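You operate a simulated robot arm through the tools that you are given. There is no shell and no other tool. Be economical: measure what you need, move in short steps, check, and stop when the job is done.

Carry out the task below with a simulated robot arm. There is one attempt and no reset: what you move stays moved.

TASK
Box aside, walnut board off the hob, oil its patch with the pad.
Fine: box and board on the door side worktop; orange pad, loaded at the oil dish, then back. A coat counts when it lies all over at full strength: go over it till it gets no stronger.

Only the result counts: the job must be done as asked and must still hold three seconds after the hand-in. Knocking over, shifting, dropping, spilling or breaking anything else fails it.

THE ROBOT
A 7-joint arm with a two-finger parallel gripper on a trunk, on a base that drives. Base frame: it is fixed to the floor where the robot stands at the start and does not move with it; the origin is under the middle of the robot, x ahead of it, y to its left, z up; the surface under the hand at the start is at about z = 92. Readings come in cm, rad, newtons and seconds.
With the tool pointing down near the work surface it reaches from about 36 to 76 cm from the robot's upright axis, wherever it stands. Its first joint turns from -2.007 to 2.007 rad. Places, roughly: door side worktop [70, -80, 90]; griddle knob [30, 0, 80]; large ring knob [30, 80, 80]; lock knob [30, 10, 80]; orange pad (8x6x4 cm) [40, -110, 90]; small ring knob [30, 100, 80]; wall ring knob [30, 70, 80]. Payload 3.91 kg.
The tool frame sits at the grasp point between the pads (the TCP): z along the fingers, y along the line on which they close. The tips reach 3 cm beyond it. The gripper opens to 11 cm. The fingers are 2 cm wide and 1 cm thick; the gripper's body (4.8 by 11.2 cm) begins 5.5 cm behind the TCP.
Orientation is told as [roll, pitch, yaw] about the base's x, y, z axes, in that order, counted from this pose: with the fingers straight down and closing along the base's y, the tool's x points along the base's -x, its y along +y and its z along -z.

THE INTERFACE
- The arm moves only by the tool play_rows. Its argument "commands" is a list of rows, each an object of numbers (a shift or turn left out is 0, a gripper value left out holds the last): "wx", "wy", "wz": the turn, a rotation vector about the tool's x, y, z in rad; "x", "y", "z": the shift along the tool's x, y, z in cm; "jaw": the gripper command, from -1 (shut) to 1 (fully open), values between in proportion. In form: [{"wx": .., "wy": .., "wz": .., "x": .., "y": .., "z": .., "jaw": ..}, ...]. A call has 1 to 12 rows; each row is the pose to reach, as a shift and turn from the pose commanded when the call began, along the tool's axes at that moment. Rows are played at 5 a second. More than 5 cm and 0.15 rad between two rows, or a gripper value outside its range, and nothing of the call is played. Where a pose cannot be reached the arm comes as near as it can. A force on the tool above 40 N (or 10 N above the force at the start of the call, whichever is more), or a blocked arm, ends the call early, and 0.2 s more pass. The fingers move at their own pace (about 10.8 cm/s each) and stop on an object; they squeeze with about 27 N. The grip force told is the motor's: it shows also when the fingers shut on nothing. Time passes only in rows, and 0.2 s behind the last, so rows that repeat a pose let the fingers close. The reply holds the time, the measured pose of the TCP, the force on the tool along the base axes, the opening and the grip force, in the units named above and with some noise, with the torque about the TCP (base axes, N m) and any sound that the robot's microphone picked up.
- Cameras (640 x 400 px; columns grow to the right, rows downward): "scene" is now at [1.07, 15.09, 165.12]; the picture's right is [-0.04, -1.00, 0.00], its down [-0.84, 0.04, -0.55] and it looks along [0.55, -0.02, -0.84] (base axes); focal length 214 px, centre (320, 200). "wrist" rides on the gripper at [7.2, 1.7, -10.3] in the tool frame; the picture's right is [-0.23, 0.97, 0.00], its down [-0.76, -0.18, -0.62] and it looks along [-0.61, -0.14, 0.78] (tool axes); focal length 222 px, centre (320, 200). There is no depth. A picture from a camera that has moved, and an enlarged one, comes with that camera's place and axes in the base frame and with its lens.
- grab_frame(camera): a new picture of that camera. The clock stands still meanwhile.
- raise_lower(by): slides the trunk up (or, below 0, down) by that many cm; the arm and the scene camera ride with it, the base frame stays. It gives what a move gives, with no picture.
- roll_base(legs): drives the robot by 1 to 6 legs, each [ahead, turn to the left] in cm and rad, along the robot's own axes; the way and the turn of a leg run together, so that a leg with both is an arc; at most 150 cm and 3.142 rad a leg. The arm and the cameras ride along, it lands a little off, and it stops where it bumps. It gives what a move gives.
- aim_head(pan, tilt): turns the head with the scene camera to pan (to the left, within 2.705 rad either way) and tilt (down, from -0.506 to 1.204), counted from straight ahead of the robot. It gives what a move gives.
- inspect(camera, box): a new picture of the part [left, top, right, bottom] of that camera's present view, enlarged. The clock stands still meanwhile.
- job_done(): hands the job in; it is judged then, once.

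Go step by step. Nothing tells you exact positions but the pictures and the camera data: compare them with the known pose of the tool, close in by small moves and look again before you grip or let go. The budget is 120 turns and 98 pictures, counting those below and the enlarged ones. Unless the task says otherwise, let go and move clear before handing in, and close with one line.

The tools are called after "Emit:" by a JSON object that holds its "fn" and its "kwargs". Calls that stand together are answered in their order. play_rows: Moves the arm, as the interface text tells. Its arguments: {"type":"object","properties":{"commands":{"type":"array","items":{"type":"object","properties":{"wx":{"type":"number"},"wy":{"type":"number"},"wz":{"type":"number"},"x":{"type":"number"},"y":{"type":"number"},"z":{"type":"number"},"jaw":{"type":"number"}}}}},"required":["commands"]} The other tools are called the same way: raise_lower (by) slides the trunk up or down; roll_base (legs) drives the base; aim_head (pan, tilt) turns the head that bears the scene camera; grab_frame (camera) takes a picture; inspect (camera, box) takes an enlarged picture of a part of a camera's view; job_done () hands the job in.

At the start:

```text
time_s: 0.0
position: [42.26, -20.96, 130.69]
tcp_rot: [0.0, 0.0, 0.0]
ft_force: [-0.3, -0.3, -0.1]
moment: [0.03, -0.01, -0.01]
opening: 10.98
finger_force: 0.1
trunk travel left (down, up): [-77.5, 21.5]
robot x, y, heading: [-0.11, -0.14, 0.004]
head pan, tilt: [-0.045, 0.993]
```

scene: 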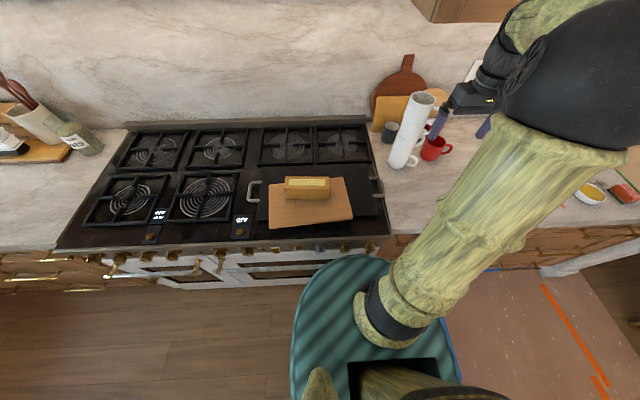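
wrist: 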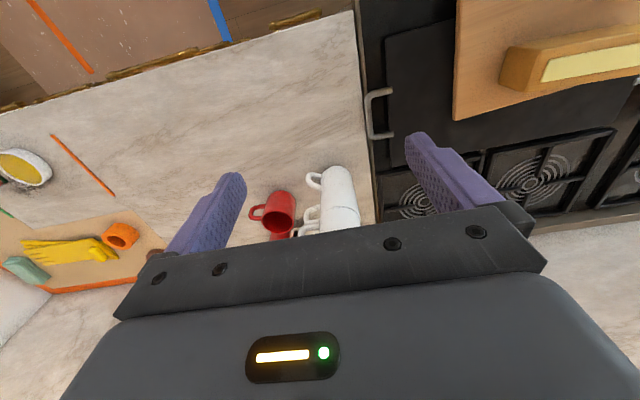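

I see a hob with a griddle plate, with a board on it and a box on the board. The door side is to the right (-y). I'll look closer first.

Emit:
{"fn": "inspect", "kwargs": {"camera": "scene", "box": [220, 150, 400, 262]}}

Emit:
{"fn": "aim_head", "kwargs": {"pan": -0.9, "tilt": 0.8}}

Emit:
{"fn": "grab_frame", "kwargs": {"camera": "scene"}}

```text
3.56 times, centred on (310, 206) of scene
camera zoom: at [1.07, 15.09, 165.12], right [-0.04, -1.0, 0.0], down [-0.84, 0.04, -0.55], along [0.55, -0.02, -0.84], focal length 763 px, centre (356, 179)
```

zoom: 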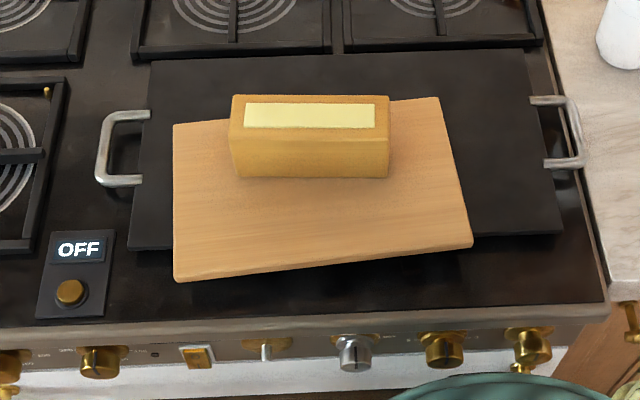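

```text
time_s: 1.2
position: [42.1, -20.94, 130.67]
tcp_rot: [0.0, 0.0, 0.002]
ft_force: [0.4, 0.9, -0.5]
moment: [0.03, -0.02, 0.02]
opening: 11.01
finger_force: 0.0
trunk travel left (down, up): [-77.5, 21.5]
robot x, y, heading: [0.03, -0.07, 0.001]
head pan, tilt: [-0.901, 0.799]
```

```text
94 pictures are left
camera scene: at [-0.92, 9.1, 166.58], right [-0.78, -0.62, 0.0], down [-0.45, 0.56, -0.7], along [0.43, -0.55, -0.72], focal length 214 px, centre (320, 200)
```

scene: 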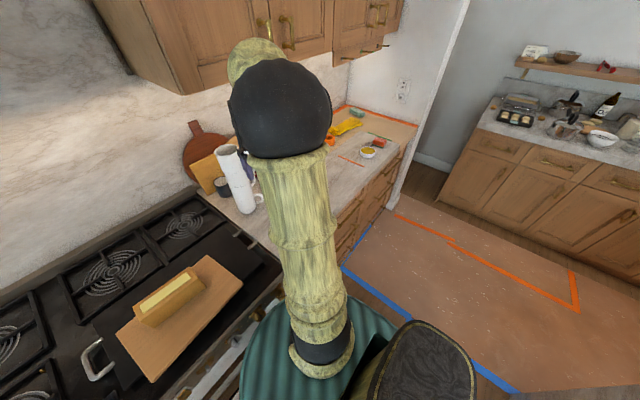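

The door side worktop is partly hidden by the arm. I move the hand over the board to look at it there, then pan the head to view the worktop.

Emit:
{"fn": "play_rows", "kwargs": {"commands": [{"y": 5}, {"y": 10}, {"y": 15}, {"y": 20}, {"y": 25}, {"y": 30}, {"y": 35}, {"y": 39}, {"y": 39}]}}

Emit:
{"fn": "grab_frame", "kwargs": {"camera": "wrist"}}

Emit:
{"fn": "aim_head", "kwargs": {"pan": -0.95, "tilt": 0.6}}

Emit:
{"fn": "grab_frame", "kwargs": {"camera": "scene"}}

```text
time_s: 3.2
position: [41.94, 18.01, 130.6]
tcp_rot: [-0.001, 0.001, -0.001]
ft_force: [0.2, -0.5, 0.0]
moment: [0.01, 0.02, 0.04]
opening: 10.98
finger_force: 0.0
trunk travel left (down, up): [-77.5, 21.5]
robot x, y, heading: [-0.25, 0.12, -0.005]
head pan, tilt: [-0.901, 0.799]
```

```text
93 pictures are left
camera wrist: at [34.65, 19.73, 140.83], right [0.23, 0.97, 0.0], down [0.76, -0.18, 0.62], along [0.61, -0.14, -0.78], focal length 222 px, centre (320, 200)
```

wrist: 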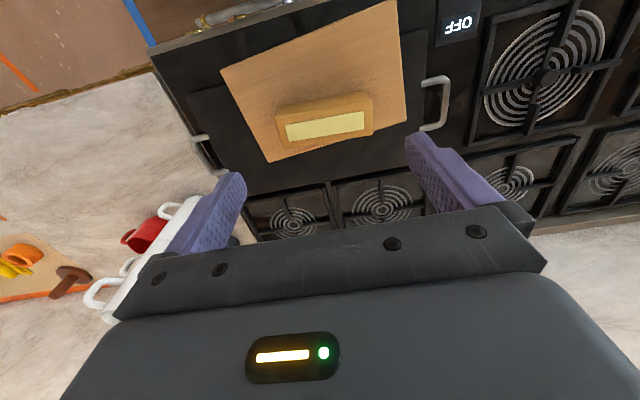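

```text
time_s: 3.9
position: [41.84, 18.08, 130.61]
tcp_rot: [0.001, 0.0, 0.0]
ft_force: [0.0, -0.8, -0.4]
moment: [0.01, 0.02, -0.01]
opening: 11.01
finger_force: 0.0
trunk travel left (down, up): [-77.5, 21.5]
robot x, y, heading: [0.26, 0.27, 0.0]
head pan, tilt: [-0.949, 0.6]
```

```text
92 pictures are left
camera scene: at [-0.79, 8.23, 168.27], right [-0.81, -0.58, 0.0], down [-0.33, 0.46, -0.82], along [0.48, -0.67, -0.57], focal length 214 px, centre (320, 200)
```

scene: 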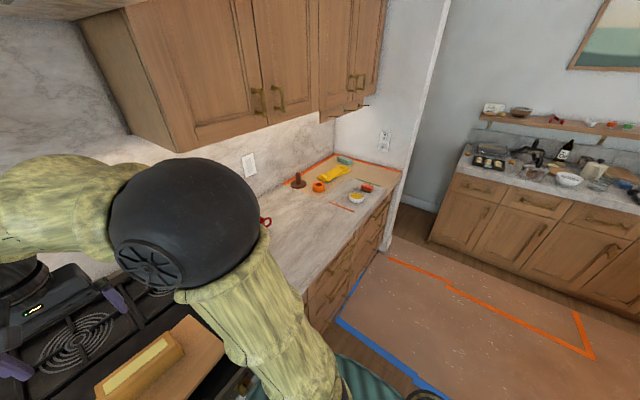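

The worktop on the right is visible with several items at its far end. Zoom in there.

Emit:
{"fn": "inspect", "kwargs": {"camera": "scene", "box": [240, 130, 420, 242]}}

Emit:
{"fn": "inspect", "kwargs": {"camera": "wrist", "box": [150, 0, 470, 200]}}

```text
3.56 times, centred on (330, 186) of scene
camera zoom: at [-0.79, 8.23, 168.27], right [-0.81, -0.58, 0.0], down [-0.33, 0.46, -0.82], along [0.48, -0.67, -0.57], focal length 763 px, centre (284, 250)
```

zoom: 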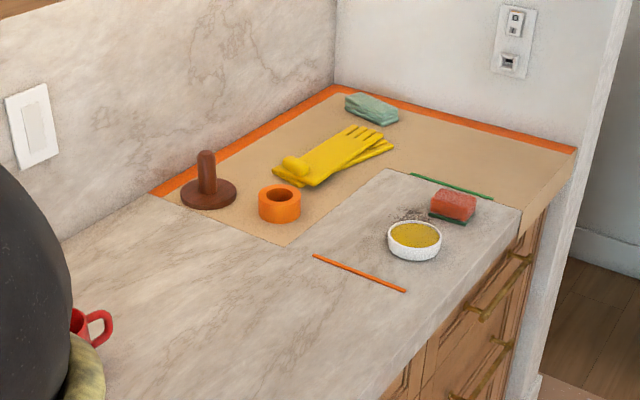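

```text
2.00 times, centred on (310, 100) of wrist
camera zoom: at [34.66, 19.72, 140.82], right [0.23, 0.97, 0.0], down [0.76, -0.18, 0.62], along [0.61, -0.14, -0.78], focal length 444 px, centre (340, 400)
```

zoom: 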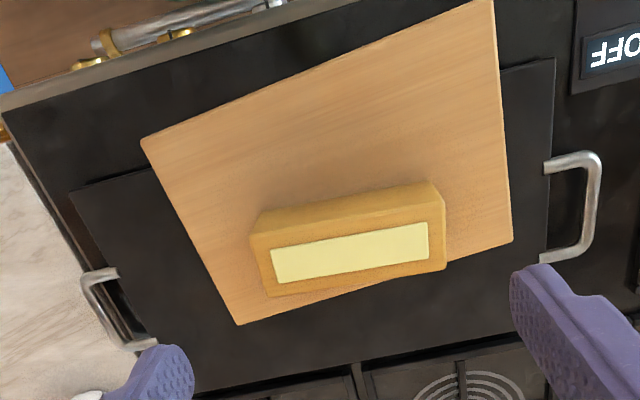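

The box stands on the board at about [48, 17.5], long along y, top near z=104. I turn the hand a quarter turn above it.

Emit:
{"fn": "play_rows", "kwargs": {"commands": [{"wz": 0.147, "x": -1}, {"wz": 0.294, "x": -2}, {"wz": 0.441, "x": -3}, {"wz": 0.588, "x": -4}, {"wz": 0.735, "x": -5}, {"wz": 0.882, "x": -6}, {"wz": 1.029, "x": -6.4}, {"wz": 1.176, "x": -6.4}, {"wz": 1.323, "x": -6.4}, {"wz": 1.47, "x": -6.4}, {"wz": 1.61, "x": -6.4}, {"wz": 1.61, "x": -6.4, "z": 5}]}}

Emit:
{"fn": "grab_frame", "kwargs": {"camera": "wrist"}}

```text
time_s: 6.5
position: [48.85, 18.32, 125.56]
tcp_rot: [-0.001, 0.0, -1.61]
ft_force: [0.4, 0.0, 0.1]
moment: [-0.01, 0.0, -0.02]
opening: 10.99
finger_force: 0.0
trunk travel left (down, up): [-77.5, 21.5]
robot x, y, heading: [-0.03, -0.18, -0.0]
head pan, tilt: [-0.949, 0.6]
```

```text
89 pictures are left
camera wrist: at [50.85, 25.45, 135.83], right [0.96, -0.27, 0.0], down [-0.21, -0.75, 0.62], along [-0.17, -0.6, -0.78], focal length 222 px, centre (320, 200)
```

wrist: 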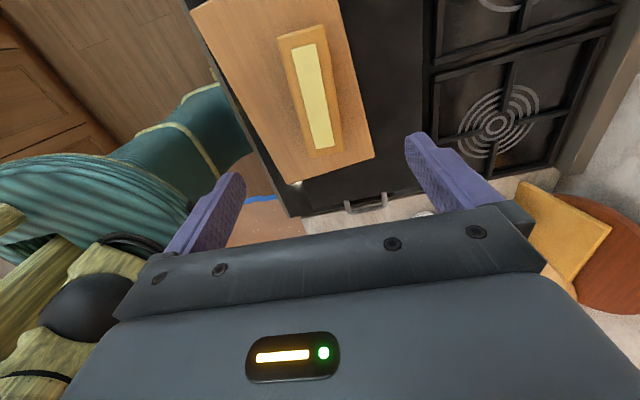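

Box centre is about [47.9, 17.5], turned slightly. I align and descend to just above its top.

Emit:
{"fn": "play_rows", "kwargs": {"commands": [{"x": -0.8, "y": -0.9, "z": 4, "wz": 0.04}, {"x": -0.8, "y": -0.9, "z": 8, "wz": 0.04}, {"x": -0.8, "y": -0.9, "z": 12, "wz": 0.04}, {"x": -0.8, "y": -0.9, "z": 16, "wz": 0.04}, {"x": -0.8, "y": -0.9, "z": 17.5, "wz": 0.04}]}}

Emit:
{"fn": "grab_frame", "kwargs": {"camera": "wrist"}}

```text
time_s: 7.7
position: [47.84, 17.42, 108.19]
tcp_rot: [0.001, -0.001, -1.651]
ft_force: [-1.2, 0.8, 0.0]
moment: [-0.04, -0.01, 0.01]
opening: 11.03
finger_force: 0.0
trunk travel left (down, up): [-77.5, 21.5]
robot x, y, heading: [-0.08, 0.03, -0.003]
head pan, tilt: [-0.949, 0.6]
```

```text
88 pictures are left
camera wrist: at [50.07, 24.51, 118.41], right [0.95, -0.3, 0.0], down [-0.24, -0.74, 0.62], along [-0.19, -0.59, -0.78], focal length 222 px, centre (320, 200)
```

wrist: 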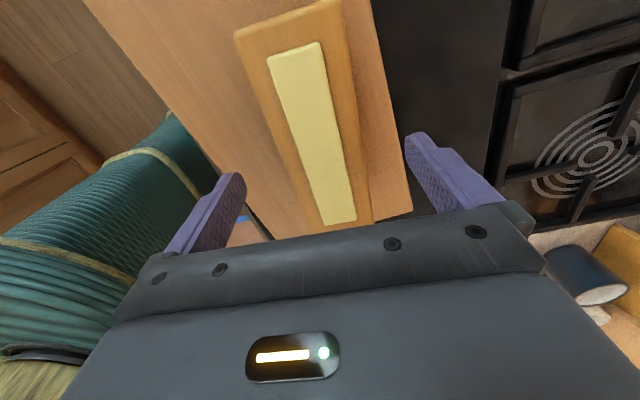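

The box lies between the fingers. I go down, close and lift a little.

Emit:
{"fn": "play_rows", "kwargs": {"commands": [{"z": 3}, {"z": 5.5}, {"z": 7}, {"z": 7, "jaw": -1}, {"z": 7, "jaw": -1}, {"z": 7, "jaw": -1}, {"z": 7, "jaw": -1}, {"z": 7, "jaw": -1}, {"z": 5, "jaw": -1}, {"z": 3, "jaw": -1}]}}

Emit:
{"fn": "grab_frame", "kwargs": {"camera": "wrist"}}

```text
time_s: 9.9
position: [47.76, 17.44, 105.24]
tcp_rot: [-0.001, 0.001, -1.65]
ft_force: [0.3, -0.8, -2.6]
moment: [-0.01, 0.04, 0.02]
opening: 5.8
finger_force: 26.9
trunk travel left (down, up): [-77.5, 21.5]
robot x, y, heading: [-0.29, 0.1, -0.001]
head pan, tilt: [-0.949, 0.6]
```

```text
87 pictures are left
camera wrist: at [50.05, 24.47, 115.53], right [0.95, -0.3, 0.0], down [-0.24, -0.75, 0.62], along [-0.19, -0.59, -0.78], focal length 222 px, centre (320, 200)
```

wrist: 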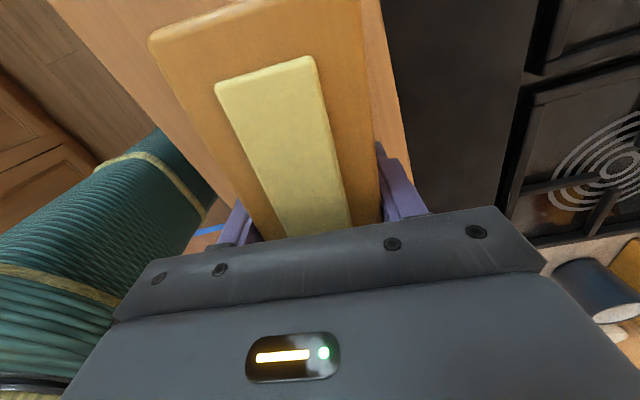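

The box is held and light. I lift it and carry it to the right, in front of the mugs, above about [49, -27].

Emit:
{"fn": "play_rows", "kwargs": {"commands": [{"z": -4}, {"z": -8}, {"z": -12}, {"z": -14, "x": -4, "y": 0.5}, {"z": -14, "x": -8.5, "y": 1}, {"z": -14, "x": -13, "y": 1.5}, {"z": -14, "x": -17.5, "y": 2}, {"z": -14, "x": -22, "y": 2.5}, {"z": -14, "x": -26.5, "y": 3}, {"z": -14, "x": -31, "y": 3.5}, {"z": -14, "x": -35.5, "y": 4}, {"z": -14, "x": -40, "y": 4.5}]}}

Emit:
{"fn": "play_rows", "kwargs": {"commands": [{"x": -4.2, "y": 0.5}, {"x": -4.2, "y": 0.5}]}}

Emit:
{"fn": "grab_frame", "kwargs": {"camera": "wrist"}}

Emit:
{"fn": "aim_head", "kwargs": {"pan": -0.1, "tilt": 0.95}}

Emit:
{"fn": "grab_frame", "kwargs": {"camera": "scene"}}

```text
time_s: 12.5
position: [49.02, -23.14, 119.25]
tcp_rot: [0.001, 0.002, -1.652]
ft_force: [-0.4, -0.3, -3.1]
moment: [0.04, 0.02, -0.02]
opening: 5.79
finger_force: 27.0
trunk travel left (down, up): [-77.5, 21.5]
robot x, y, heading: [0.26, -0.21, -0.001]
head pan, tilt: [-0.949, 0.6]
```

```text
time_s: 13.1
position: [49.15, -26.87, 119.1]
tcp_rot: [-0.001, -0.003, -1.649]
ft_force: [0.1, 0.5, -2.7]
moment: [-0.02, 0.02, -0.01]
opening: 5.8
finger_force: 27.3
trunk travel left (down, up): [-77.5, 21.5]
robot x, y, heading: [0.11, 0.09, -0.001]
head pan, tilt: [-0.949, 0.6]
```

```text
86 pictures are left
camera wrist: at [51.43, -19.93, 129.41], right [0.95, -0.3, 0.0], down [-0.24, -0.74, 0.62], along [-0.19, -0.59, -0.78], focal length 222 px, centre (320, 200)
```

wrist: 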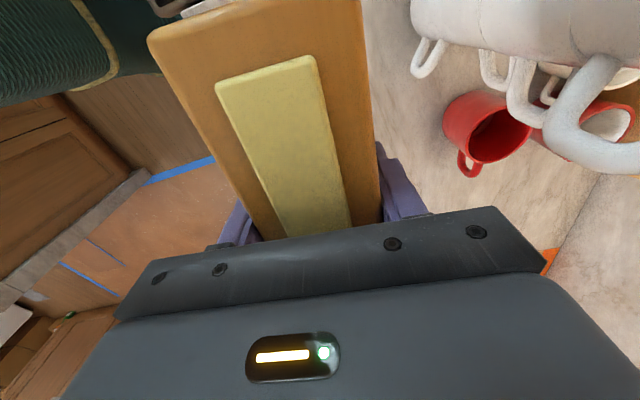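

```text
time_s: 14.3
position: [49.13, -27.09, 119.02]
tcp_rot: [0.0, -0.001, -1.65]
ft_force: [-0.1, 0.5, -2.7]
moment: [-0.03, 0.01, 0.05]
opening: 5.79
finger_force: 27.2
trunk travel left (down, up): [-77.5, 21.5]
robot x, y, heading: [0.07, -0.22, 0.003]
head pan, tilt: [-0.099, 0.949]
```

```text
85 pictures are left
camera scene: at [1.33, 14.68, 165.43], right [-0.1, -0.99, 0.0], down [-0.81, 0.08, -0.58], along [0.58, -0.06, -0.81], focal length 214 px, centre (320, 200)
```

scene: 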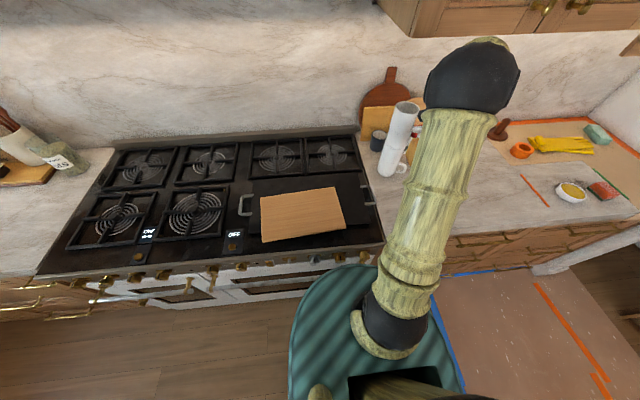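

No patch is visible on the board's top; it may be beneath. I lower the box toward the worktop and zoom in on the board.

Emit:
{"fn": "play_rows", "kwargs": {"commands": [{"z": 4}, {"z": 8}, {"z": 12}, {"z": 16}, {"z": 19}, {"z": 20.5}, {"z": 21.2}, {"z": 21.5}]}}

Emit:
{"fn": "inspect", "kwargs": {"camera": "scene", "box": [220, 160, 400, 272]}}

Emit:
{"fn": "grab_frame", "kwargs": {"camera": "wrist"}}

```text
time_s: 16.1
position: [49.07, -27.04, 97.65]
tcp_rot: [-0.001, 0.001, -1.649]
ft_force: [-0.2, -0.3, -2.2]
moment: [0.02, 0.0, 0.0]
opening: 5.8
finger_force: 27.3
trunk travel left (down, up): [-77.5, 21.5]
robot x, y, heading: [-0.19, 0.21, -0.003]
head pan, tilt: [-0.099, 0.949]
```

```text
3.56 times, centred on (310, 216) of scene
camera zoom: at [1.33, 14.67, 165.43], right [-0.1, -1.0, 0.0], down [-0.81, 0.08, -0.58], along [0.58, -0.06, -0.81], focal length 763 px, centre (356, 143)
```

zoom: 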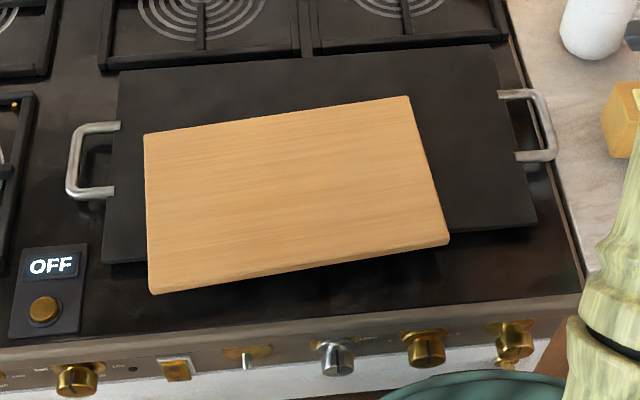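

```text
83 pictures are left
camera wrist: at [51.43, -20.08, 107.93], right [0.95, -0.3, 0.0], down [-0.24, -0.75, 0.62], along [-0.19, -0.59, -0.78], focal length 222 px, centre (320, 200)
```

wrist: 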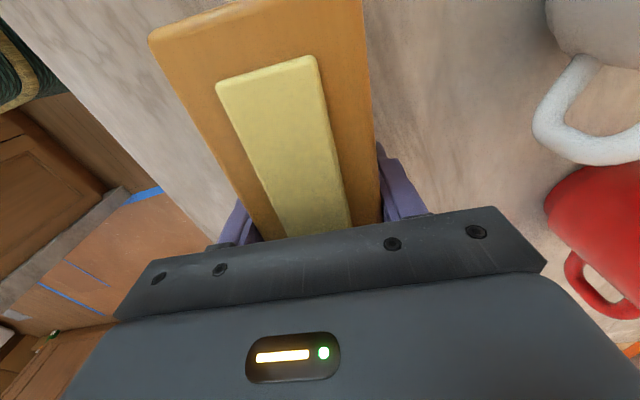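

Not yet in contact. I lower on in small steps.

Emit:
{"fn": "play_rows", "kwargs": {"commands": [{"z": 0.4}, {"z": 0.8}, {"z": 1.1}, {"z": 1.4}, {"z": 1.7}, {"z": 2.0}]}}

```text
time_s: 17.5
position: [49.18, -27.27, 95.88]
tcp_rot: [0.002, -0.001, -1.647]
ft_force: [-1.0, 1.5, 4.7]
moment: [0.3, 0.19, 0.01]
opening: 5.81
finger_force: 27.2
trunk travel left (down, up): [-77.5, 21.5]
robot x, y, heading: [0.15, 0.14, -0.0]
head pan, tilt: [-0.099, 0.949]
```

Contact felt. I release and rise.

Emit:
{"fn": "play_rows", "kwargs": {"commands": [{"z": 0}, {"z": 0, "jaw": 0.2}, {"z": 0, "jaw": 1}, {"z": 0, "jaw": 1}, {"z": 0, "jaw": 1}, {"z": 0, "jaw": 1}, {"z": -4}, {"z": -8}, {"z": -12}, {"z": -16}, {"z": -20}, {"z": -24}]}}

Emit:
{"fn": "grab_frame", "kwargs": {"camera": "wrist"}}

```text
time_s: 20.1
position: [48.87, -27.07, 120.0]
tcp_rot: [0.001, 0.001, -1.652]
ft_force: [0.3, 0.3, 0.3]
moment: [0.01, -0.01, 0.01]
opening: 11.0
finger_force: 0.0
trunk travel left (down, up): [-77.5, 21.5]
robot x, y, heading: [-0.0, -0.26, 0.002]
head pan, tilt: [-0.099, 0.949]
```

```text
82 pictures are left
camera wrist: at [51.34, -20.01, 130.24], right [0.95, -0.3, 0.0], down [-0.24, -0.75, 0.62], along [-0.19, -0.59, -0.78], focal length 222 px, centre (320, 200)
```

wrist: 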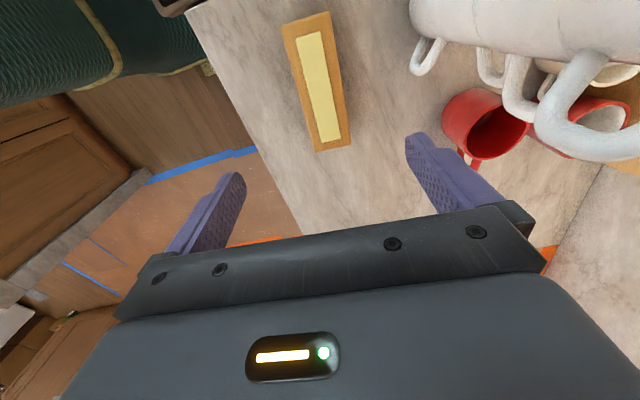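

The box stands safely on the worktop. The board overhangs the griddle in front by about 3 cm at its middle, so a level grip from the front should work, which needs the base further back; I check behind the robot.

Emit:
{"fn": "aim_head", "kwargs": {"pan": 2.7, "tilt": 0.6}}

Emit:
{"fn": "grab_frame", "kwargs": {"camera": "scene"}}

Emit:
{"fn": "aim_head", "kwargs": {"pan": -2.4, "tilt": 0.6}}

Emit:
{"fn": "grab_frame", "kwargs": {"camera": "scene"}}

```text
time_s: 22.5
position: [49.08, -27.16, 119.89]
tcp_rot: [0.0, 0.0, -1.649]
ft_force: [0.3, 0.2, -0.7]
moment: [0.0, -0.04, 0.01]
opening: 10.96
finger_force: 0.2
trunk travel left (down, up): [-77.5, 21.5]
robot x, y, heading: [-0.15, 0.08, 0.005]
head pan, tilt: [2.7, 0.6]
```

```text
81 pictures are left
camera scene: at [-13.92, 19.19, 168.27], right [0.43, 0.9, 0.0], down [0.51, -0.24, -0.83], along [-0.75, 0.35, -0.56], focal length 214 px, centre (320, 200)
```

scene: 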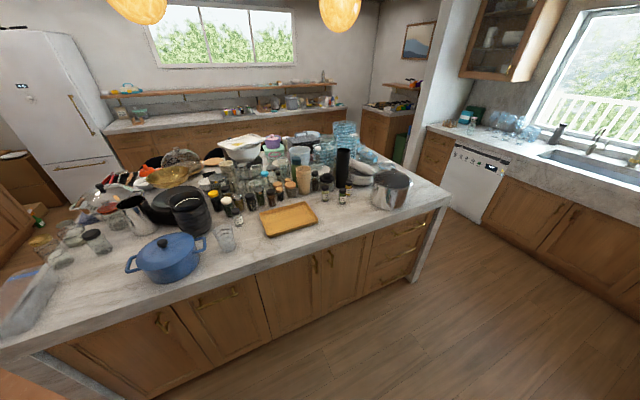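

```text
time_s: 26.5
position: [49.17, -27.12, 119.92]
tcp_rot: [0.0, -0.001, -1.649]
ft_force: [-0.6, -1.2, -0.3]
moment: [0.02, -0.01, 0.0]
opening: 11.0
finger_force: 0.0
trunk travel left (down, up): [-77.5, 21.5]
robot x, y, heading: [0.02, -0.31, 0.001]
head pan, tilt: [-2.4, 0.6]
```

```text
80 pictures are left
camera scene: at [-12.45, 9.44, 168.28], right [-0.68, 0.74, 0.0], down [0.42, 0.38, -0.83], along [-0.61, -0.56, -0.56], focal length 214 px, centre (320, 200)
```

scene: 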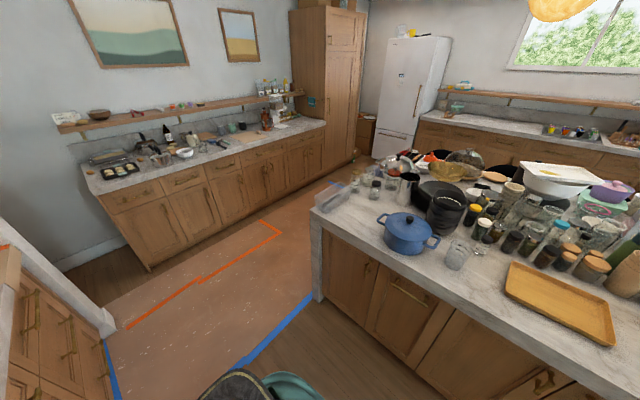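

The island is about 86 cm behind, so backing up 38 cm is fine. I back up, and turn the tool to face forward with the fingers closing vertically.

Emit:
{"fn": "roll_base", "kwargs": {"legs": [[-38, 0]]}}

Emit:
{"fn": "play_rows", "kwargs": {"commands": [{"wz": -0.1}, {"wz": -0.185}, {"wz": -0.185, "x": 5}, {"wz": -0.185, "x": 10}, {"wz": -0.185, "x": 15}, {"wz": -0.185, "x": 20}, {"wz": -0.185, "x": 25}, {"wz": -0.185, "x": 30}, {"wz": -0.185, "x": 35}, {"wz": -0.185, "x": 40}]}}

Emit:
{"fn": "play_rows", "kwargs": {"commands": [{"wx": -0.145}, {"wx": -0.29}, {"wx": -0.435}, {"wx": -0.58}, {"wx": -0.725}, {"wx": -0.87}, {"wx": -1.015}, {"wx": -1.16}, {"wx": -1.305}, {"wx": -1.45}, {"wx": -1.571}, {"wx": -1.571}]}}

```text
time_s: 29.3
position: [11.36, -27.06, 119.79]
tcp_rot: [0.001, -0.001, -1.647]
ft_force: [-1.2, 0.5, 0.3]
moment: [0.01, -0.01, -0.04]
opening: 10.99
finger_force: 0.0
trunk travel left (down, up): [-77.5, 21.5]
robot x, y, heading: [-37.9, 0.18, 0.003]
head pan, tilt: [-2.4, 0.6]
```

```text
time_s: 31.5
position: [14.36, 12.92, 119.73]
tcp_rot: [-0.002, -0.002, -1.462]
ft_force: [-1.0, 0.6, -0.1]
moment: [0.01, 0.01, 0.05]
opening: 11.0
finger_force: 0.0
trunk travel left (down, up): [-77.5, 21.5]
robot x, y, heading: [-37.79, 0.25, 0.006]
head pan, tilt: [-2.4, 0.6]
```

```text
time_s: 34.1
position: [14.63, 12.91, 119.88]
tcp_rot: [1.572, 0.0, -1.461]
ft_force: [0.3, -0.2, 0.4]
moment: [0.02, 0.0, 0.02]
opening: 11.01
finger_force: 0.1
trunk travel left (down, up): [-77.5, 21.5]
robot x, y, heading: [-37.65, 0.03, 0.003]
head pan, tilt: [-2.4, 0.6]
```

The tool is level. I lower toward the board's height in front of the hob and look.

Emit:
{"fn": "play_rows", "kwargs": {"commands": [{"y": -5, "jaw": 0}, {"y": -10}, {"y": -15}, {"y": -18, "z": 4}, {"y": -18, "z": 8}]}}

Emit:
{"fn": "grab_frame", "kwargs": {"camera": "wrist"}}

Emit:
{"fn": "aim_head", "kwargs": {"pan": 0.0, "tilt": 0.6}}

Emit:
{"fn": "grab_frame", "kwargs": {"camera": "scene"}}

```text
time_s: 35.3
position: [22.39, 13.77, 101.9]
tcp_rot: [1.571, 0.0, -1.463]
ft_force: [0.0, 0.2, 0.1]
moment: [-0.02, -0.03, 0.04]
opening: 5.51
finger_force: 0.1
trunk travel left (down, up): [-77.5, 21.5]
robot x, y, heading: [-37.92, -0.0, 0.004]
head pan, tilt: [-2.4, 0.6]
```

```text
79 pictures are left
camera wrist: at [11.37, 19.83, 103.53], right [0.02, -0.23, 0.97], down [-0.54, -0.82, -0.18], along [0.84, -0.52, -0.14], focal length 222 px, centre (320, 200)
```

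wrist: 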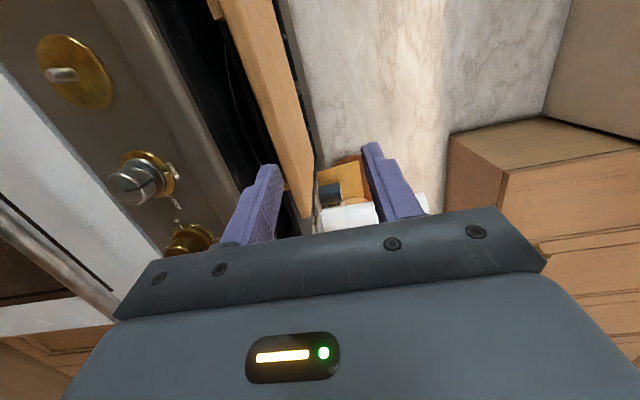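

```text
time_s: 37.5
position: [22.37, 13.76, 101.93]
tcp_rot: [1.571, 0.001, -1.462]
ft_force: [-0.2, 0.9, 0.5]
moment: [0.02, -0.02, -0.03]
opening: 5.51
finger_force: 0.1
trunk travel left (down, up): [-77.5, 21.5]
robot x, y, heading: [-37.87, -0.05, 0.0]
head pan, tilt: [0.0, 0.6]
```

```text
78 pictures are left
camera scene: at [-34.94, 15.37, 168.27], right [0.0, -1.0, 0.0], down [-0.57, 0.0, -0.82], along [0.82, 0.0, -0.57], focal length 214 px, centre (320, 200)
```

scene: 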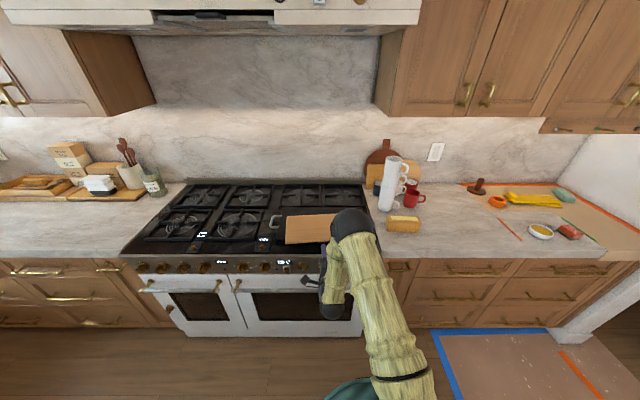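

The board's edge is seen edge-on in the wrist picture. I zoom in to measure its thickness and the gap below.

Emit:
{"fn": "inspect", "kwargs": {"camera": "wrist", "box": [160, 0, 352, 120]}}

Emit:
{"fn": "inspect", "kwargs": {"camera": "wrist", "box": [180, 110, 372, 230]}}

```text
3.33 times, centred on (256, 60) of wrist
camera zoom: at [11.31, 19.84, 103.55], right [0.02, -0.23, 0.97], down [-0.54, -0.82, -0.18], along [0.84, -0.52, -0.14], focal length 740 px, centre (533, 667)
```

zoom: 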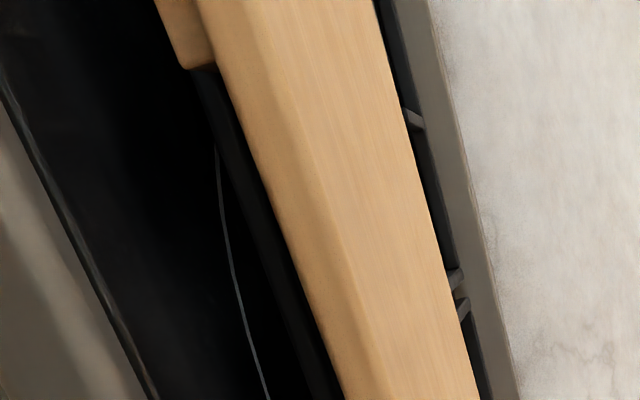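

```text
3.33 times, centred on (276, 170) of wrist
camera zoom: at [11.31, 19.84, 103.55], right [0.02, -0.23, 0.97], down [-0.54, -0.82, -0.18], along [0.84, -0.52, -0.14], focal length 740 px, centre (467, 300)
```

zoom: 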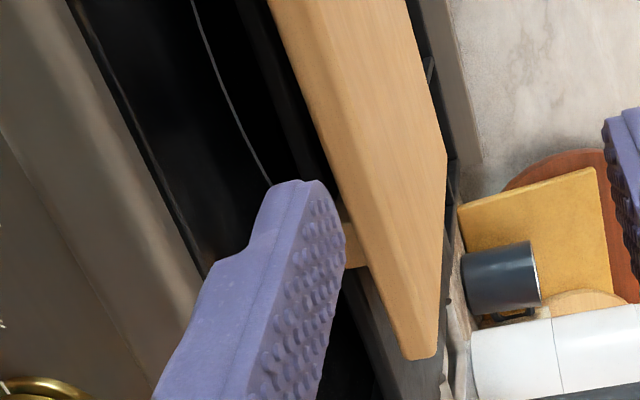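

The board has runners under both ends, so there is free room beneath its middle: board z about 95.8–97.1. I align the narrowed fingers with it (z 96.5) and move close for a check.

Emit:
{"fn": "play_rows", "kwargs": {"commands": [{"x": 0.9, "y": -3, "jaw": -0.52}, {"x": 0.9, "y": -5.4}, {"x": 0.9, "y": -5.4, "z": 4}, {"x": 0.9, "y": -5.4, "z": 8}, {"x": 0.9, "y": -5.4, "z": 9}, {"x": 0.9, "y": -5.4, "z": 9}]}}

Emit:
{"fn": "grab_frame", "kwargs": {"camera": "wrist"}}

Emit:
{"fn": "inspect", "kwargs": {"camera": "wrist", "box": [220, 100, 412, 220]}}

```text
time_s: 38.9
position: [31.12, 15.48, 96.64]
tcp_rot: [1.569, 0.001, -1.462]
ft_force: [-0.2, -0.2, -0.1]
moment: [0.0, 0.0, 0.03]
opening: 2.63
finger_force: 0.2
trunk travel left (down, up): [-77.5, 21.5]
robot x, y, heading: [-38.17, -0.04, 0.007]
head pan, tilt: [0.0, 0.6]
```

```text
75 pictures are left
camera wrist: at [20.14, 21.54, 98.16], right [0.02, -0.23, 0.97], down [-0.54, -0.82, -0.18], along [0.84, -0.52, -0.14], focal length 222 px, centre (320, 200)
```

wrist: 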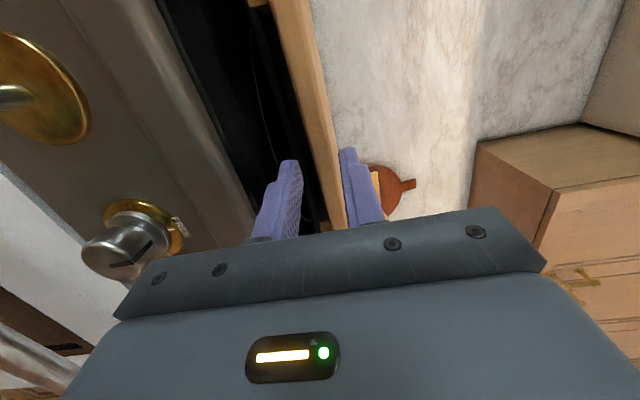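

```text
3.33 times, centred on (316, 160) of wrist
camera zoom: at [20.14, 21.54, 98.16], right [0.02, -0.23, 0.97], down [-0.54, -0.82, -0.18], along [0.84, -0.52, -0.14], focal length 740 px, centre (333, 333)
```

zoom: 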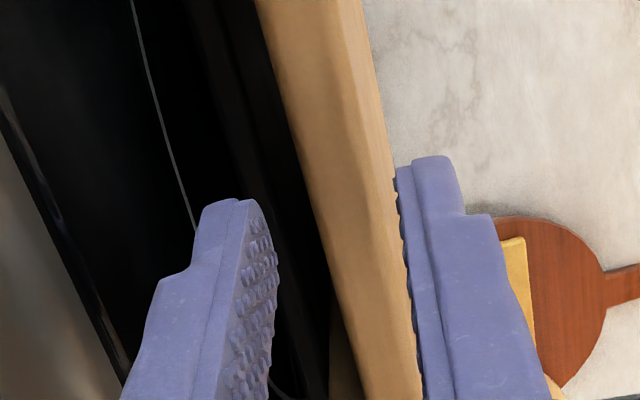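

Fingers straddle the edge line. I lower 0.2 cm and push in about 5 cm, then close.

Emit:
{"fn": "play_rows", "kwargs": {"commands": [{"y": -0.2, "z": 1.5}, {"y": -0.2, "z": 3}, {"y": -0.2, "z": 4.2}, {"y": -0.2, "z": 5.2}, {"y": -0.2, "z": 5.2}]}}

Emit:
{"fn": "inspect", "kwargs": {"camera": "wrist", "box": [220, 100, 412, 220]}}

```text
time_s: 40.1
position: [36.09, 16.25, 96.2]
tcp_rot: [1.569, -0.001, -1.463]
ft_force: [-17.2, -2.9, 0.3]
moment: [-0.11, 0.74, -0.33]
opening: 2.63
finger_force: 0.1
trunk travel left (down, up): [-77.5, 21.5]
robot x, y, heading: [-37.86, -0.01, 0.007]
head pan, tilt: [0.0, 0.6]
```

```text
3.33 times, centred on (316, 160) of wrist
camera zoom: at [25.04, 22.24, 97.93], right [0.03, -0.23, 0.97], down [-0.54, -0.82, -0.18], along [0.84, -0.52, -0.14], focal length 740 px, centre (333, 333)
```

zoom: 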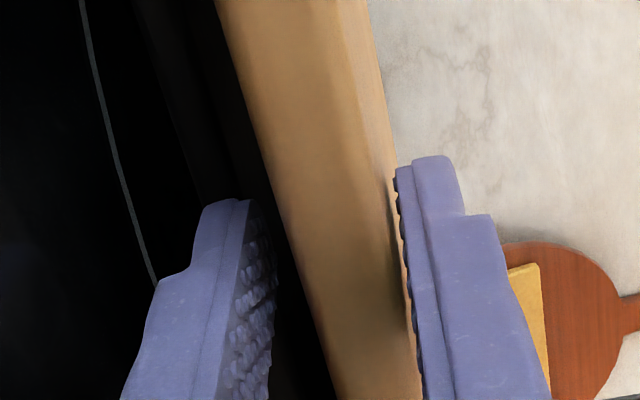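

The gripper body touched the hob's front rim (push from about 4 cm below). I back off 0.5 cm, close on the edge and lift slightly as a trial.

Emit:
{"fn": "play_rows", "kwargs": {"commands": [{"z": -0.6}, {"z": -0.6}, {"z": -0.6, "jaw": -1}, {"z": -0.6, "jaw": -1}, {"z": -0.6, "jaw": -1}, {"z": -0.6, "jaw": -1}]}}

Emit:
{"fn": "grab_frame", "kwargs": {"camera": "wrist"}}

```text
time_s: 41.5
position: [35.8, 16.2, 96.6]
tcp_rot: [1.576, 0.001, -1.463]
ft_force: [8.8, 2.0, 17.2]
moment: [-0.04, -0.45, 0.06]
opening: 1.59
finger_force: 27.5
trunk travel left (down, up): [-77.5, 21.5]
robot x, y, heading: [-37.93, -0.18, 0.001]
head pan, tilt: [0.0, 0.6]
```

```text
72 pictures are left
camera wrist: at [24.71, 22.23, 98.19], right [0.02, -0.23, 0.97], down [-0.54, -0.82, -0.18], along [0.84, -0.52, -0.14], focal length 222 px, centre (320, 200)
```

wrist: 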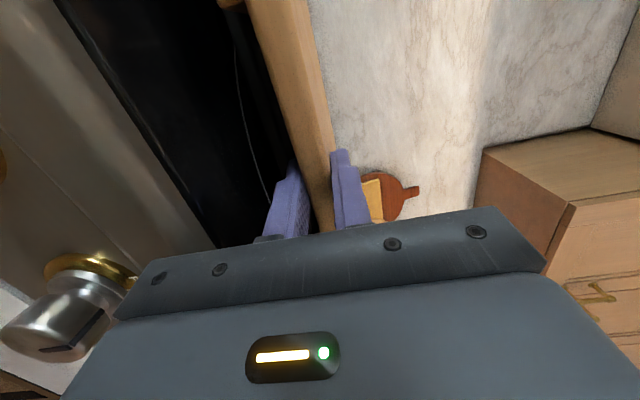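

Gripped; the board is 1.6 cm thick. I lift in small steps and read the force.

Emit:
{"fn": "play_rows", "kwargs": {"commands": [{"y": 0.4}, {"y": 0.8}, {"y": 1.2}, {"y": 1.6}, {"y": 2.0}, {"y": 2.0}]}}

Emit:
{"fn": "grab_frame", "kwargs": {"camera": "wrist"}}

Emit:
{"fn": "inspect", "kwargs": {"camera": "scene", "box": [230, 170, 422, 290]}}

```text
time_s: 42.9
position: [35.87, 16.11, 98.2]
tcp_rot: [1.569, -0.002, -1.463]
ft_force: [0.4, -0.1, -6.0]
moment: [-0.03, 0.57, 0.03]
opening: 1.58
finger_force: 26.7
trunk travel left (down, up): [-77.5, 21.5]
robot x, y, heading: [-37.52, -0.26, -0.002]
head pan, tilt: [0.0, 0.6]
```

```text
71 pictures are left
camera wrist: at [24.77, 22.13, 99.83], right [0.03, -0.23, 0.97], down [-0.54, -0.82, -0.18], along [0.84, -0.52, -0.14], focal length 222 px, centre (320, 200)
```

wrist: 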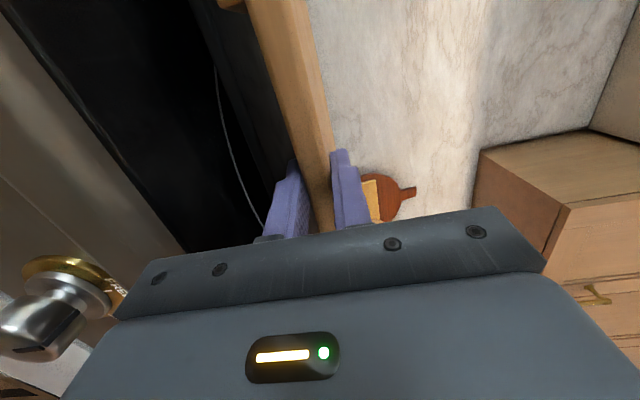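

```text
3.33 times, centred on (326, 230) of scene
camera zoom: at [-34.83, 15.4, 168.26], right [0.0, -1.0, 0.0], down [-0.57, 0.0, -0.82], along [0.82, 0.0, -0.57], focal length 715 px, centre (300, 100)
```

zoom: 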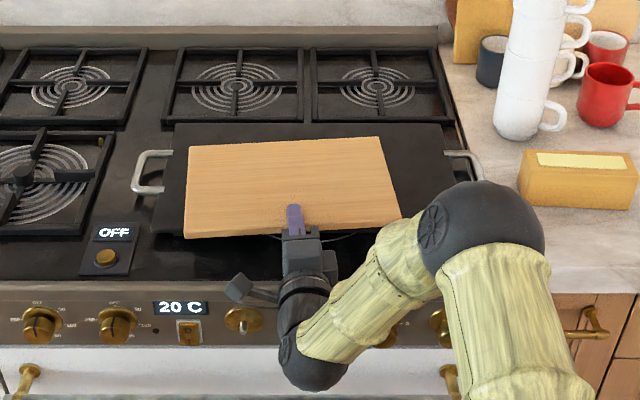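

The board (about 0.6 kg) is held level. I raise it well clear, then back out.

Emit:
{"fn": "play_rows", "kwargs": {"commands": [{"y": 1}, {"y": 2.5}, {"y": 4.5}, {"y": 7}, {"y": 9.5}, {"y": 12}, {"y": 14.5}, {"y": 17}, {"y": 19}, {"y": 20}]}}

Emit:
{"fn": "grab_frame", "kwargs": {"camera": "scene"}}

```text
time_s: 45.1
position: [35.87, 16.04, 118.34]
tcp_rot: [1.57, 0.001, -1.462]
ft_force: [-0.3, 0.6, -6.5]
moment: [-0.05, 0.56, -0.01]
opening: 1.61
finger_force: 26.7
trunk travel left (down, up): [-77.5, 21.5]
robot x, y, heading: [-37.91, -0.14, 0.007]
head pan, tilt: [0.0, 0.6]
```

```text
69 pictures are left
camera scene: at [-34.85, 15.39, 168.26], right [0.0, -1.0, 0.0], down [-0.57, 0.0, -0.82], along [0.82, 0.0, -0.57], focal length 214 px, centre (320, 200)
```

scene: 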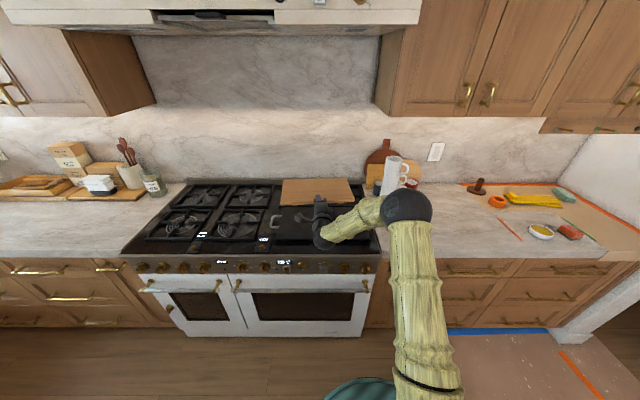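

Now I carry the board: turn left, reverse along the counter, turn back to face the worktop (keeps the sweep away from the end wall and mugs).

Emit:
{"fn": "roll_base", "kwargs": {"legs": [[0, 1.571]]}}

Emit:
{"fn": "roll_base", "kwargs": {"legs": [[-75, 0]]}}

Emit:
{"fn": "roll_base", "kwargs": {"legs": [[0, -1.571]]}}

Emit:
{"fn": "grab_frame", "kwargs": {"camera": "scene"}}

```text
time_s: 51.0
position: [-54.71, 73.49, 118.2]
tcp_rot: [1.569, -0.001, 0.12]
ft_force: [0.2, -0.1, -6.5]
moment: [-0.59, -0.07, 0.01]
opening: 1.59
finger_force: 27.2
trunk travel left (down, up): [-77.5, 21.5]
robot x, y, heading: [-37.4, -0.09, 1.586]
head pan, tilt: [0.0, 0.6]
```

```text
time_s: 55.6
position: [-54.06, 0.41, 118.31]
tcp_rot: [1.571, 0.0, 0.131]
ft_force: [0.0, 0.3, -6.6]
moment: [-0.6, -0.07, -0.02]
opening: 1.58
finger_force: 26.5
trunk travel left (down, up): [-77.5, 21.5]
robot x, y, heading: [-36.4, -72.74, 1.597]
head pan, tilt: [0.0, 0.6]
```

```text
time_s: 60.3
position: [29.04, -35.31, 117.98]
tcp_rot: [1.563, 0.002, -1.15]
ft_force: [-0.1, -0.7, -5.6]
moment: [-0.24, 0.53, -0.01]
opening: 1.61
finger_force: 27.2
trunk travel left (down, up): [-77.5, 21.5]
robot x, y, heading: [-36.15, -73.06, 0.341]
head pan, tilt: [0.0, 0.6]
stopped in leg 1: the robot was blocked; the commanded pose is now the measured one
```

```text
68 pictures are left
camera scene: at [-38.46, -57.42, 168.28], right [0.33, -0.94, 0.0], down [-0.53, -0.19, -0.82], along [0.78, 0.27, -0.57], focal length 214 px, centre (320, 200)
```

scene: 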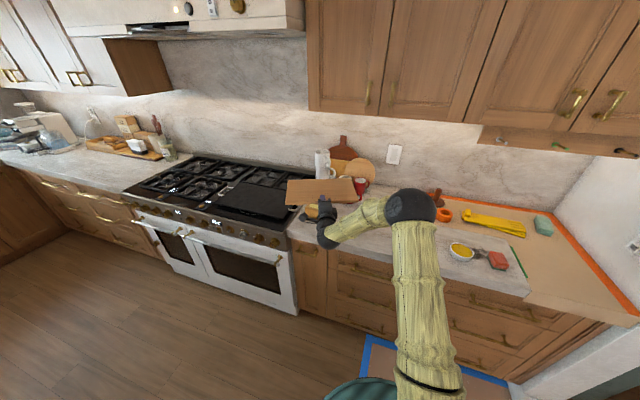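

The turn was blocked at heading 0.34. I look closely to find out what touches.

Emit:
{"fn": "inspect", "kwargs": {"camera": "scene", "box": [250, 120, 442, 240]}}

Emit:
{"fn": "grab_frame", "kwargs": {"camera": "wrist"}}

Emit:
{"fn": "aim_head", "kwargs": {"pan": 2.7, "tilt": 1.1}}

Emit:
{"fn": "grab_frame", "kwargs": {"camera": "scene"}}

```text
3.33 times, centred on (346, 180) of scene
camera zoom: at [-38.46, -57.42, 168.28], right [0.33, -0.94, 0.0], down [-0.53, -0.19, -0.82], along [0.78, 0.27, -0.57], focal length 715 px, centre (233, 267)
```

zoom: 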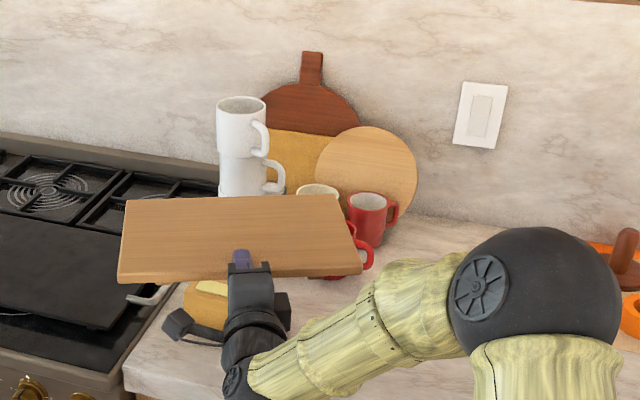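

```text
66 pictures are left
camera wrist: at [16.57, -32.77, 119.7], right [0.1, -0.21, 0.97], down [-0.26, -0.95, -0.17], along [0.96, -0.24, -0.15], focal length 222 px, centre (320, 200)
```

wrist: 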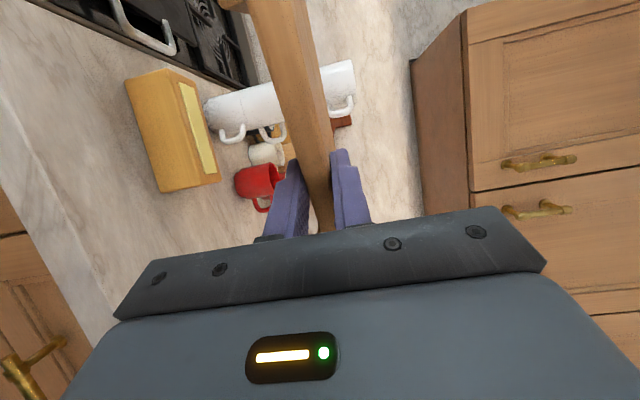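

```text
time_s: 62.7
position: [28.83, -34.98, 118.02]
tcp_rot: [1.566, 0.003, -1.151]
ft_force: [-0.2, -0.2, -6.2]
moment: [-0.22, 0.53, -0.01]
opening: 1.6
finger_force: 26.9
trunk travel left (down, up): [-77.5, 21.5]
robot x, y, heading: [-36.3, -72.62, 0.333]
head pan, tilt: [2.7, 1.1]
```

```text
65 pictures are left
camera scene: at [-53.17, -59.49, 164.42], right [0.1, 0.99, 0.0], down [0.89, -0.09, -0.45], along [-0.45, 0.05, -0.89], focal length 214 px, centre (320, 200)
```

scene: 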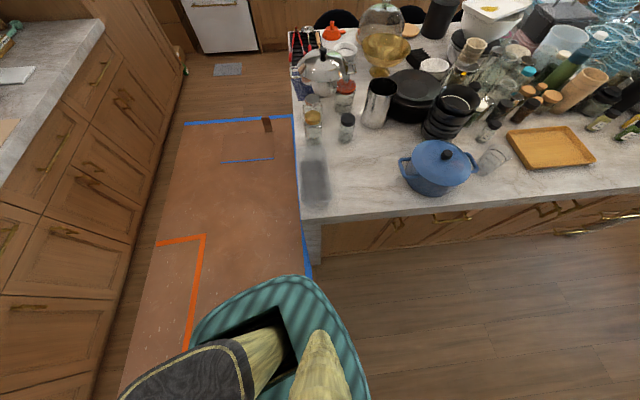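

The base's rear corner meets the island's leg. I retract the arm by 10 cm, drive 10 cm ahead and complete the turn.

Emit:
{"fn": "play_rows", "kwargs": {"commands": [{"z": -2}, {"z": -4}, {"z": -6}, {"z": -8}, {"z": -10}]}}

Emit:
{"fn": "roll_base", "kwargs": {"legs": [[12, 0]]}}

Emit:
{"fn": "roll_base", "kwargs": {"legs": [[0, -0.35]]}}

Emit:
{"fn": "aim_head", "kwargs": {"pan": 0.0, "tilt": 0.9}}

Emit:
{"fn": "grab_frame", "kwargs": {"camera": "scene"}}

```text
time_s: 63.9
position: [19.6, -39.17, 118.19]
tcp_rot: [1.568, 0.001, -1.148]
ft_force: [-0.4, 0.4, -6.2]
moment: [-0.25, 0.58, -0.01]
opening: 1.6
finger_force: 27.1
trunk travel left (down, up): [-77.5, 21.5]
robot x, y, heading: [-36.52, -72.86, 0.335]
head pan, tilt: [2.7, 1.1]
```

```text
time_s: 65.3
position: [31.15, -35.08, 118.03]
tcp_rot: [1.566, 0.003, -1.149]
ft_force: [1.5, -0.7, -7.1]
moment: [-0.26, 0.55, -0.02]
opening: 1.59
finger_force: 27.4
trunk travel left (down, up): [-77.5, 21.5]
robot x, y, heading: [-25.07, -69.01, 0.341]
head pan, tilt: [2.7, 1.1]
```

```text
time_s: 67.2
position: [39.24, -56.97, 118.23]
tcp_rot: [1.566, 0.003, -1.505]
ft_force: [-0.8, 0.5, -6.6]
moment: [-0.05, 0.58, 0.01]
opening: 1.59
finger_force: 27.2
trunk travel left (down, up): [-77.5, 21.5]
robot x, y, heading: [-25.16, -68.73, -0.019]
head pan, tilt: [2.7, 1.1]
```

```text
time_s: 69.6
position: [39.18, -56.89, 118.12]
tcp_rot: [1.566, 0.001, -1.507]
ft_force: [-0.4, 0.3, -6.0]
moment: [-0.05, 0.6, 0.0]
opening: 1.61
finger_force: 26.9
trunk travel left (down, up): [-77.5, 21.5]
robot x, y, heading: [-25.04, -68.95, -0.021]
head pan, tilt: [0.0, 0.901]
```

```text
64 pictures are left
camera scene: at [-23.02, -53.43, 165.79], right [-0.02, -1.0, 0.0], down [-0.78, 0.02, -0.62], along [0.62, -0.01, -0.78], focal length 214 px, centre (320, 200)
```

scene: 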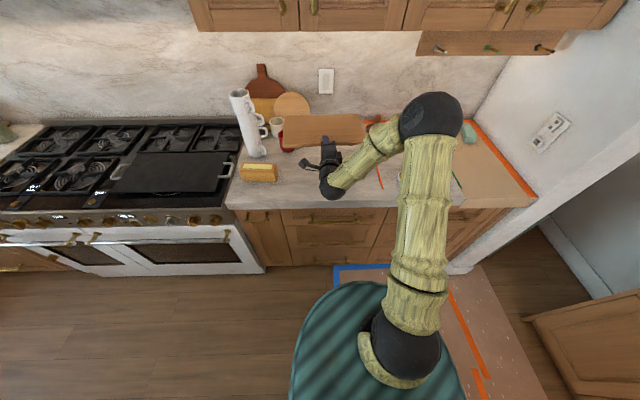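

The board hangs over the free worktop. I retract 3.5 cm so the gripper body stays in front of the worktop edge, then lower.

Emit:
{"fn": "play_rows", "kwargs": {"commands": [{"z": -1.5}, {"z": -3.5}, {"z": -3.5, "y": -3}, {"z": -3.5, "y": -7}, {"z": -3.5, "y": -11}, {"z": -3.5, "y": -15}, {"z": -3.5, "y": -18}, {"z": -3.5, "y": -20}, {"z": -3.5, "y": -20}]}}

Emit:
{"fn": "grab_frame", "kwargs": {"camera": "wrist"}}

Emit:
{"fn": "inspect", "kwargs": {"camera": "scene", "box": [230, 100, 422, 220]}}

```text
time_s: 71.6
position: [35.69, -57.26, 98.14]
tcp_rot: [1.564, 0.001, -1.506]
ft_force: [-0.2, 0.5, -6.4]
moment: [-0.03, 0.59, -0.02]
opening: 1.59
finger_force: 26.8
trunk travel left (down, up): [-77.5, 21.5]
robot x, y, heading: [-25.03, -69.16, -0.02]
head pan, tilt: [0.0, 0.901]
```

```text
63 pictures are left
camera wrist: at [24.85, -50.7, 99.82], right [0.02, -0.23, 0.97], down [-0.57, -0.8, -0.18], along [0.82, -0.56, -0.15], focal length 222 px, centre (320, 200)
```

wrist: 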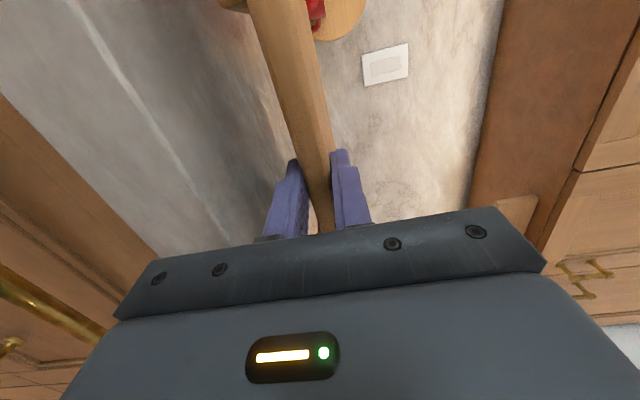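

```text
3.33 times, centred on (326, 160) of scene
camera zoom: at [-23.04, -53.44, 165.79], right [-0.02, -1.0, 0.0], down [-0.78, 0.02, -0.62], along [0.62, -0.01, -0.78], focal length 715 px, centre (300, 333)
```

zoom: 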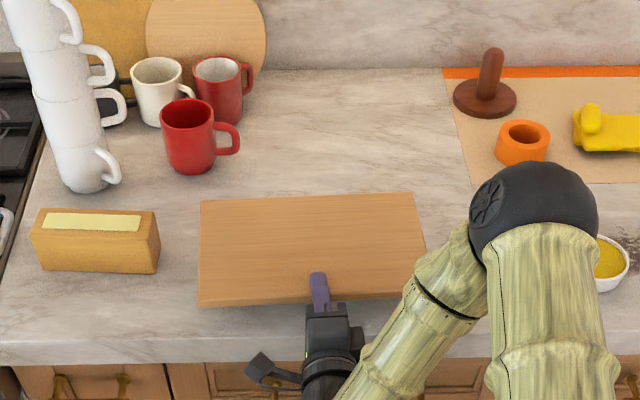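

The board is clear on all sides. I lower in fine steps until it touches.

Emit:
{"fn": "play_rows", "kwargs": {"commands": [{"y": -1}, {"y": -1.8}, {"y": -2.3}, {"y": -2.7}, {"y": -3.0}, {"y": -3.3}]}}

```text
time_s: 73.0
position: [35.7, -57.07, 94.76]
tcp_rot: [1.566, 0.001, -1.507]
ft_force: [0.3, -0.6, -5.8]
moment: [-0.03, 0.59, -0.02]
opening: 1.59
finger_force: 27.1
trunk travel left (down, up): [-77.5, 21.5]
robot x, y, heading: [-25.2, -68.88, -0.023]
head pan, tilt: [0.0, 0.901]
```

Emit:
{"fn": "play_rows", "kwargs": {"commands": [{"y": -0.2}, {"y": -0.4}, {"y": -0.6}, {"y": -0.6}]}}

```text
time_s: 74.0
position: [35.62, -57.09, 94.41]
tcp_rot: [1.566, 0.003, -1.508]
ft_force: [0.4, -0.2, -3.8]
moment: [-0.13, 0.18, -0.01]
opening: 1.58
finger_force: 27.0
trunk travel left (down, up): [-77.5, 21.5]
robot x, y, heading: [-25.03, -68.65, -0.02]
head pan, tilt: [0.0, 0.901]
```

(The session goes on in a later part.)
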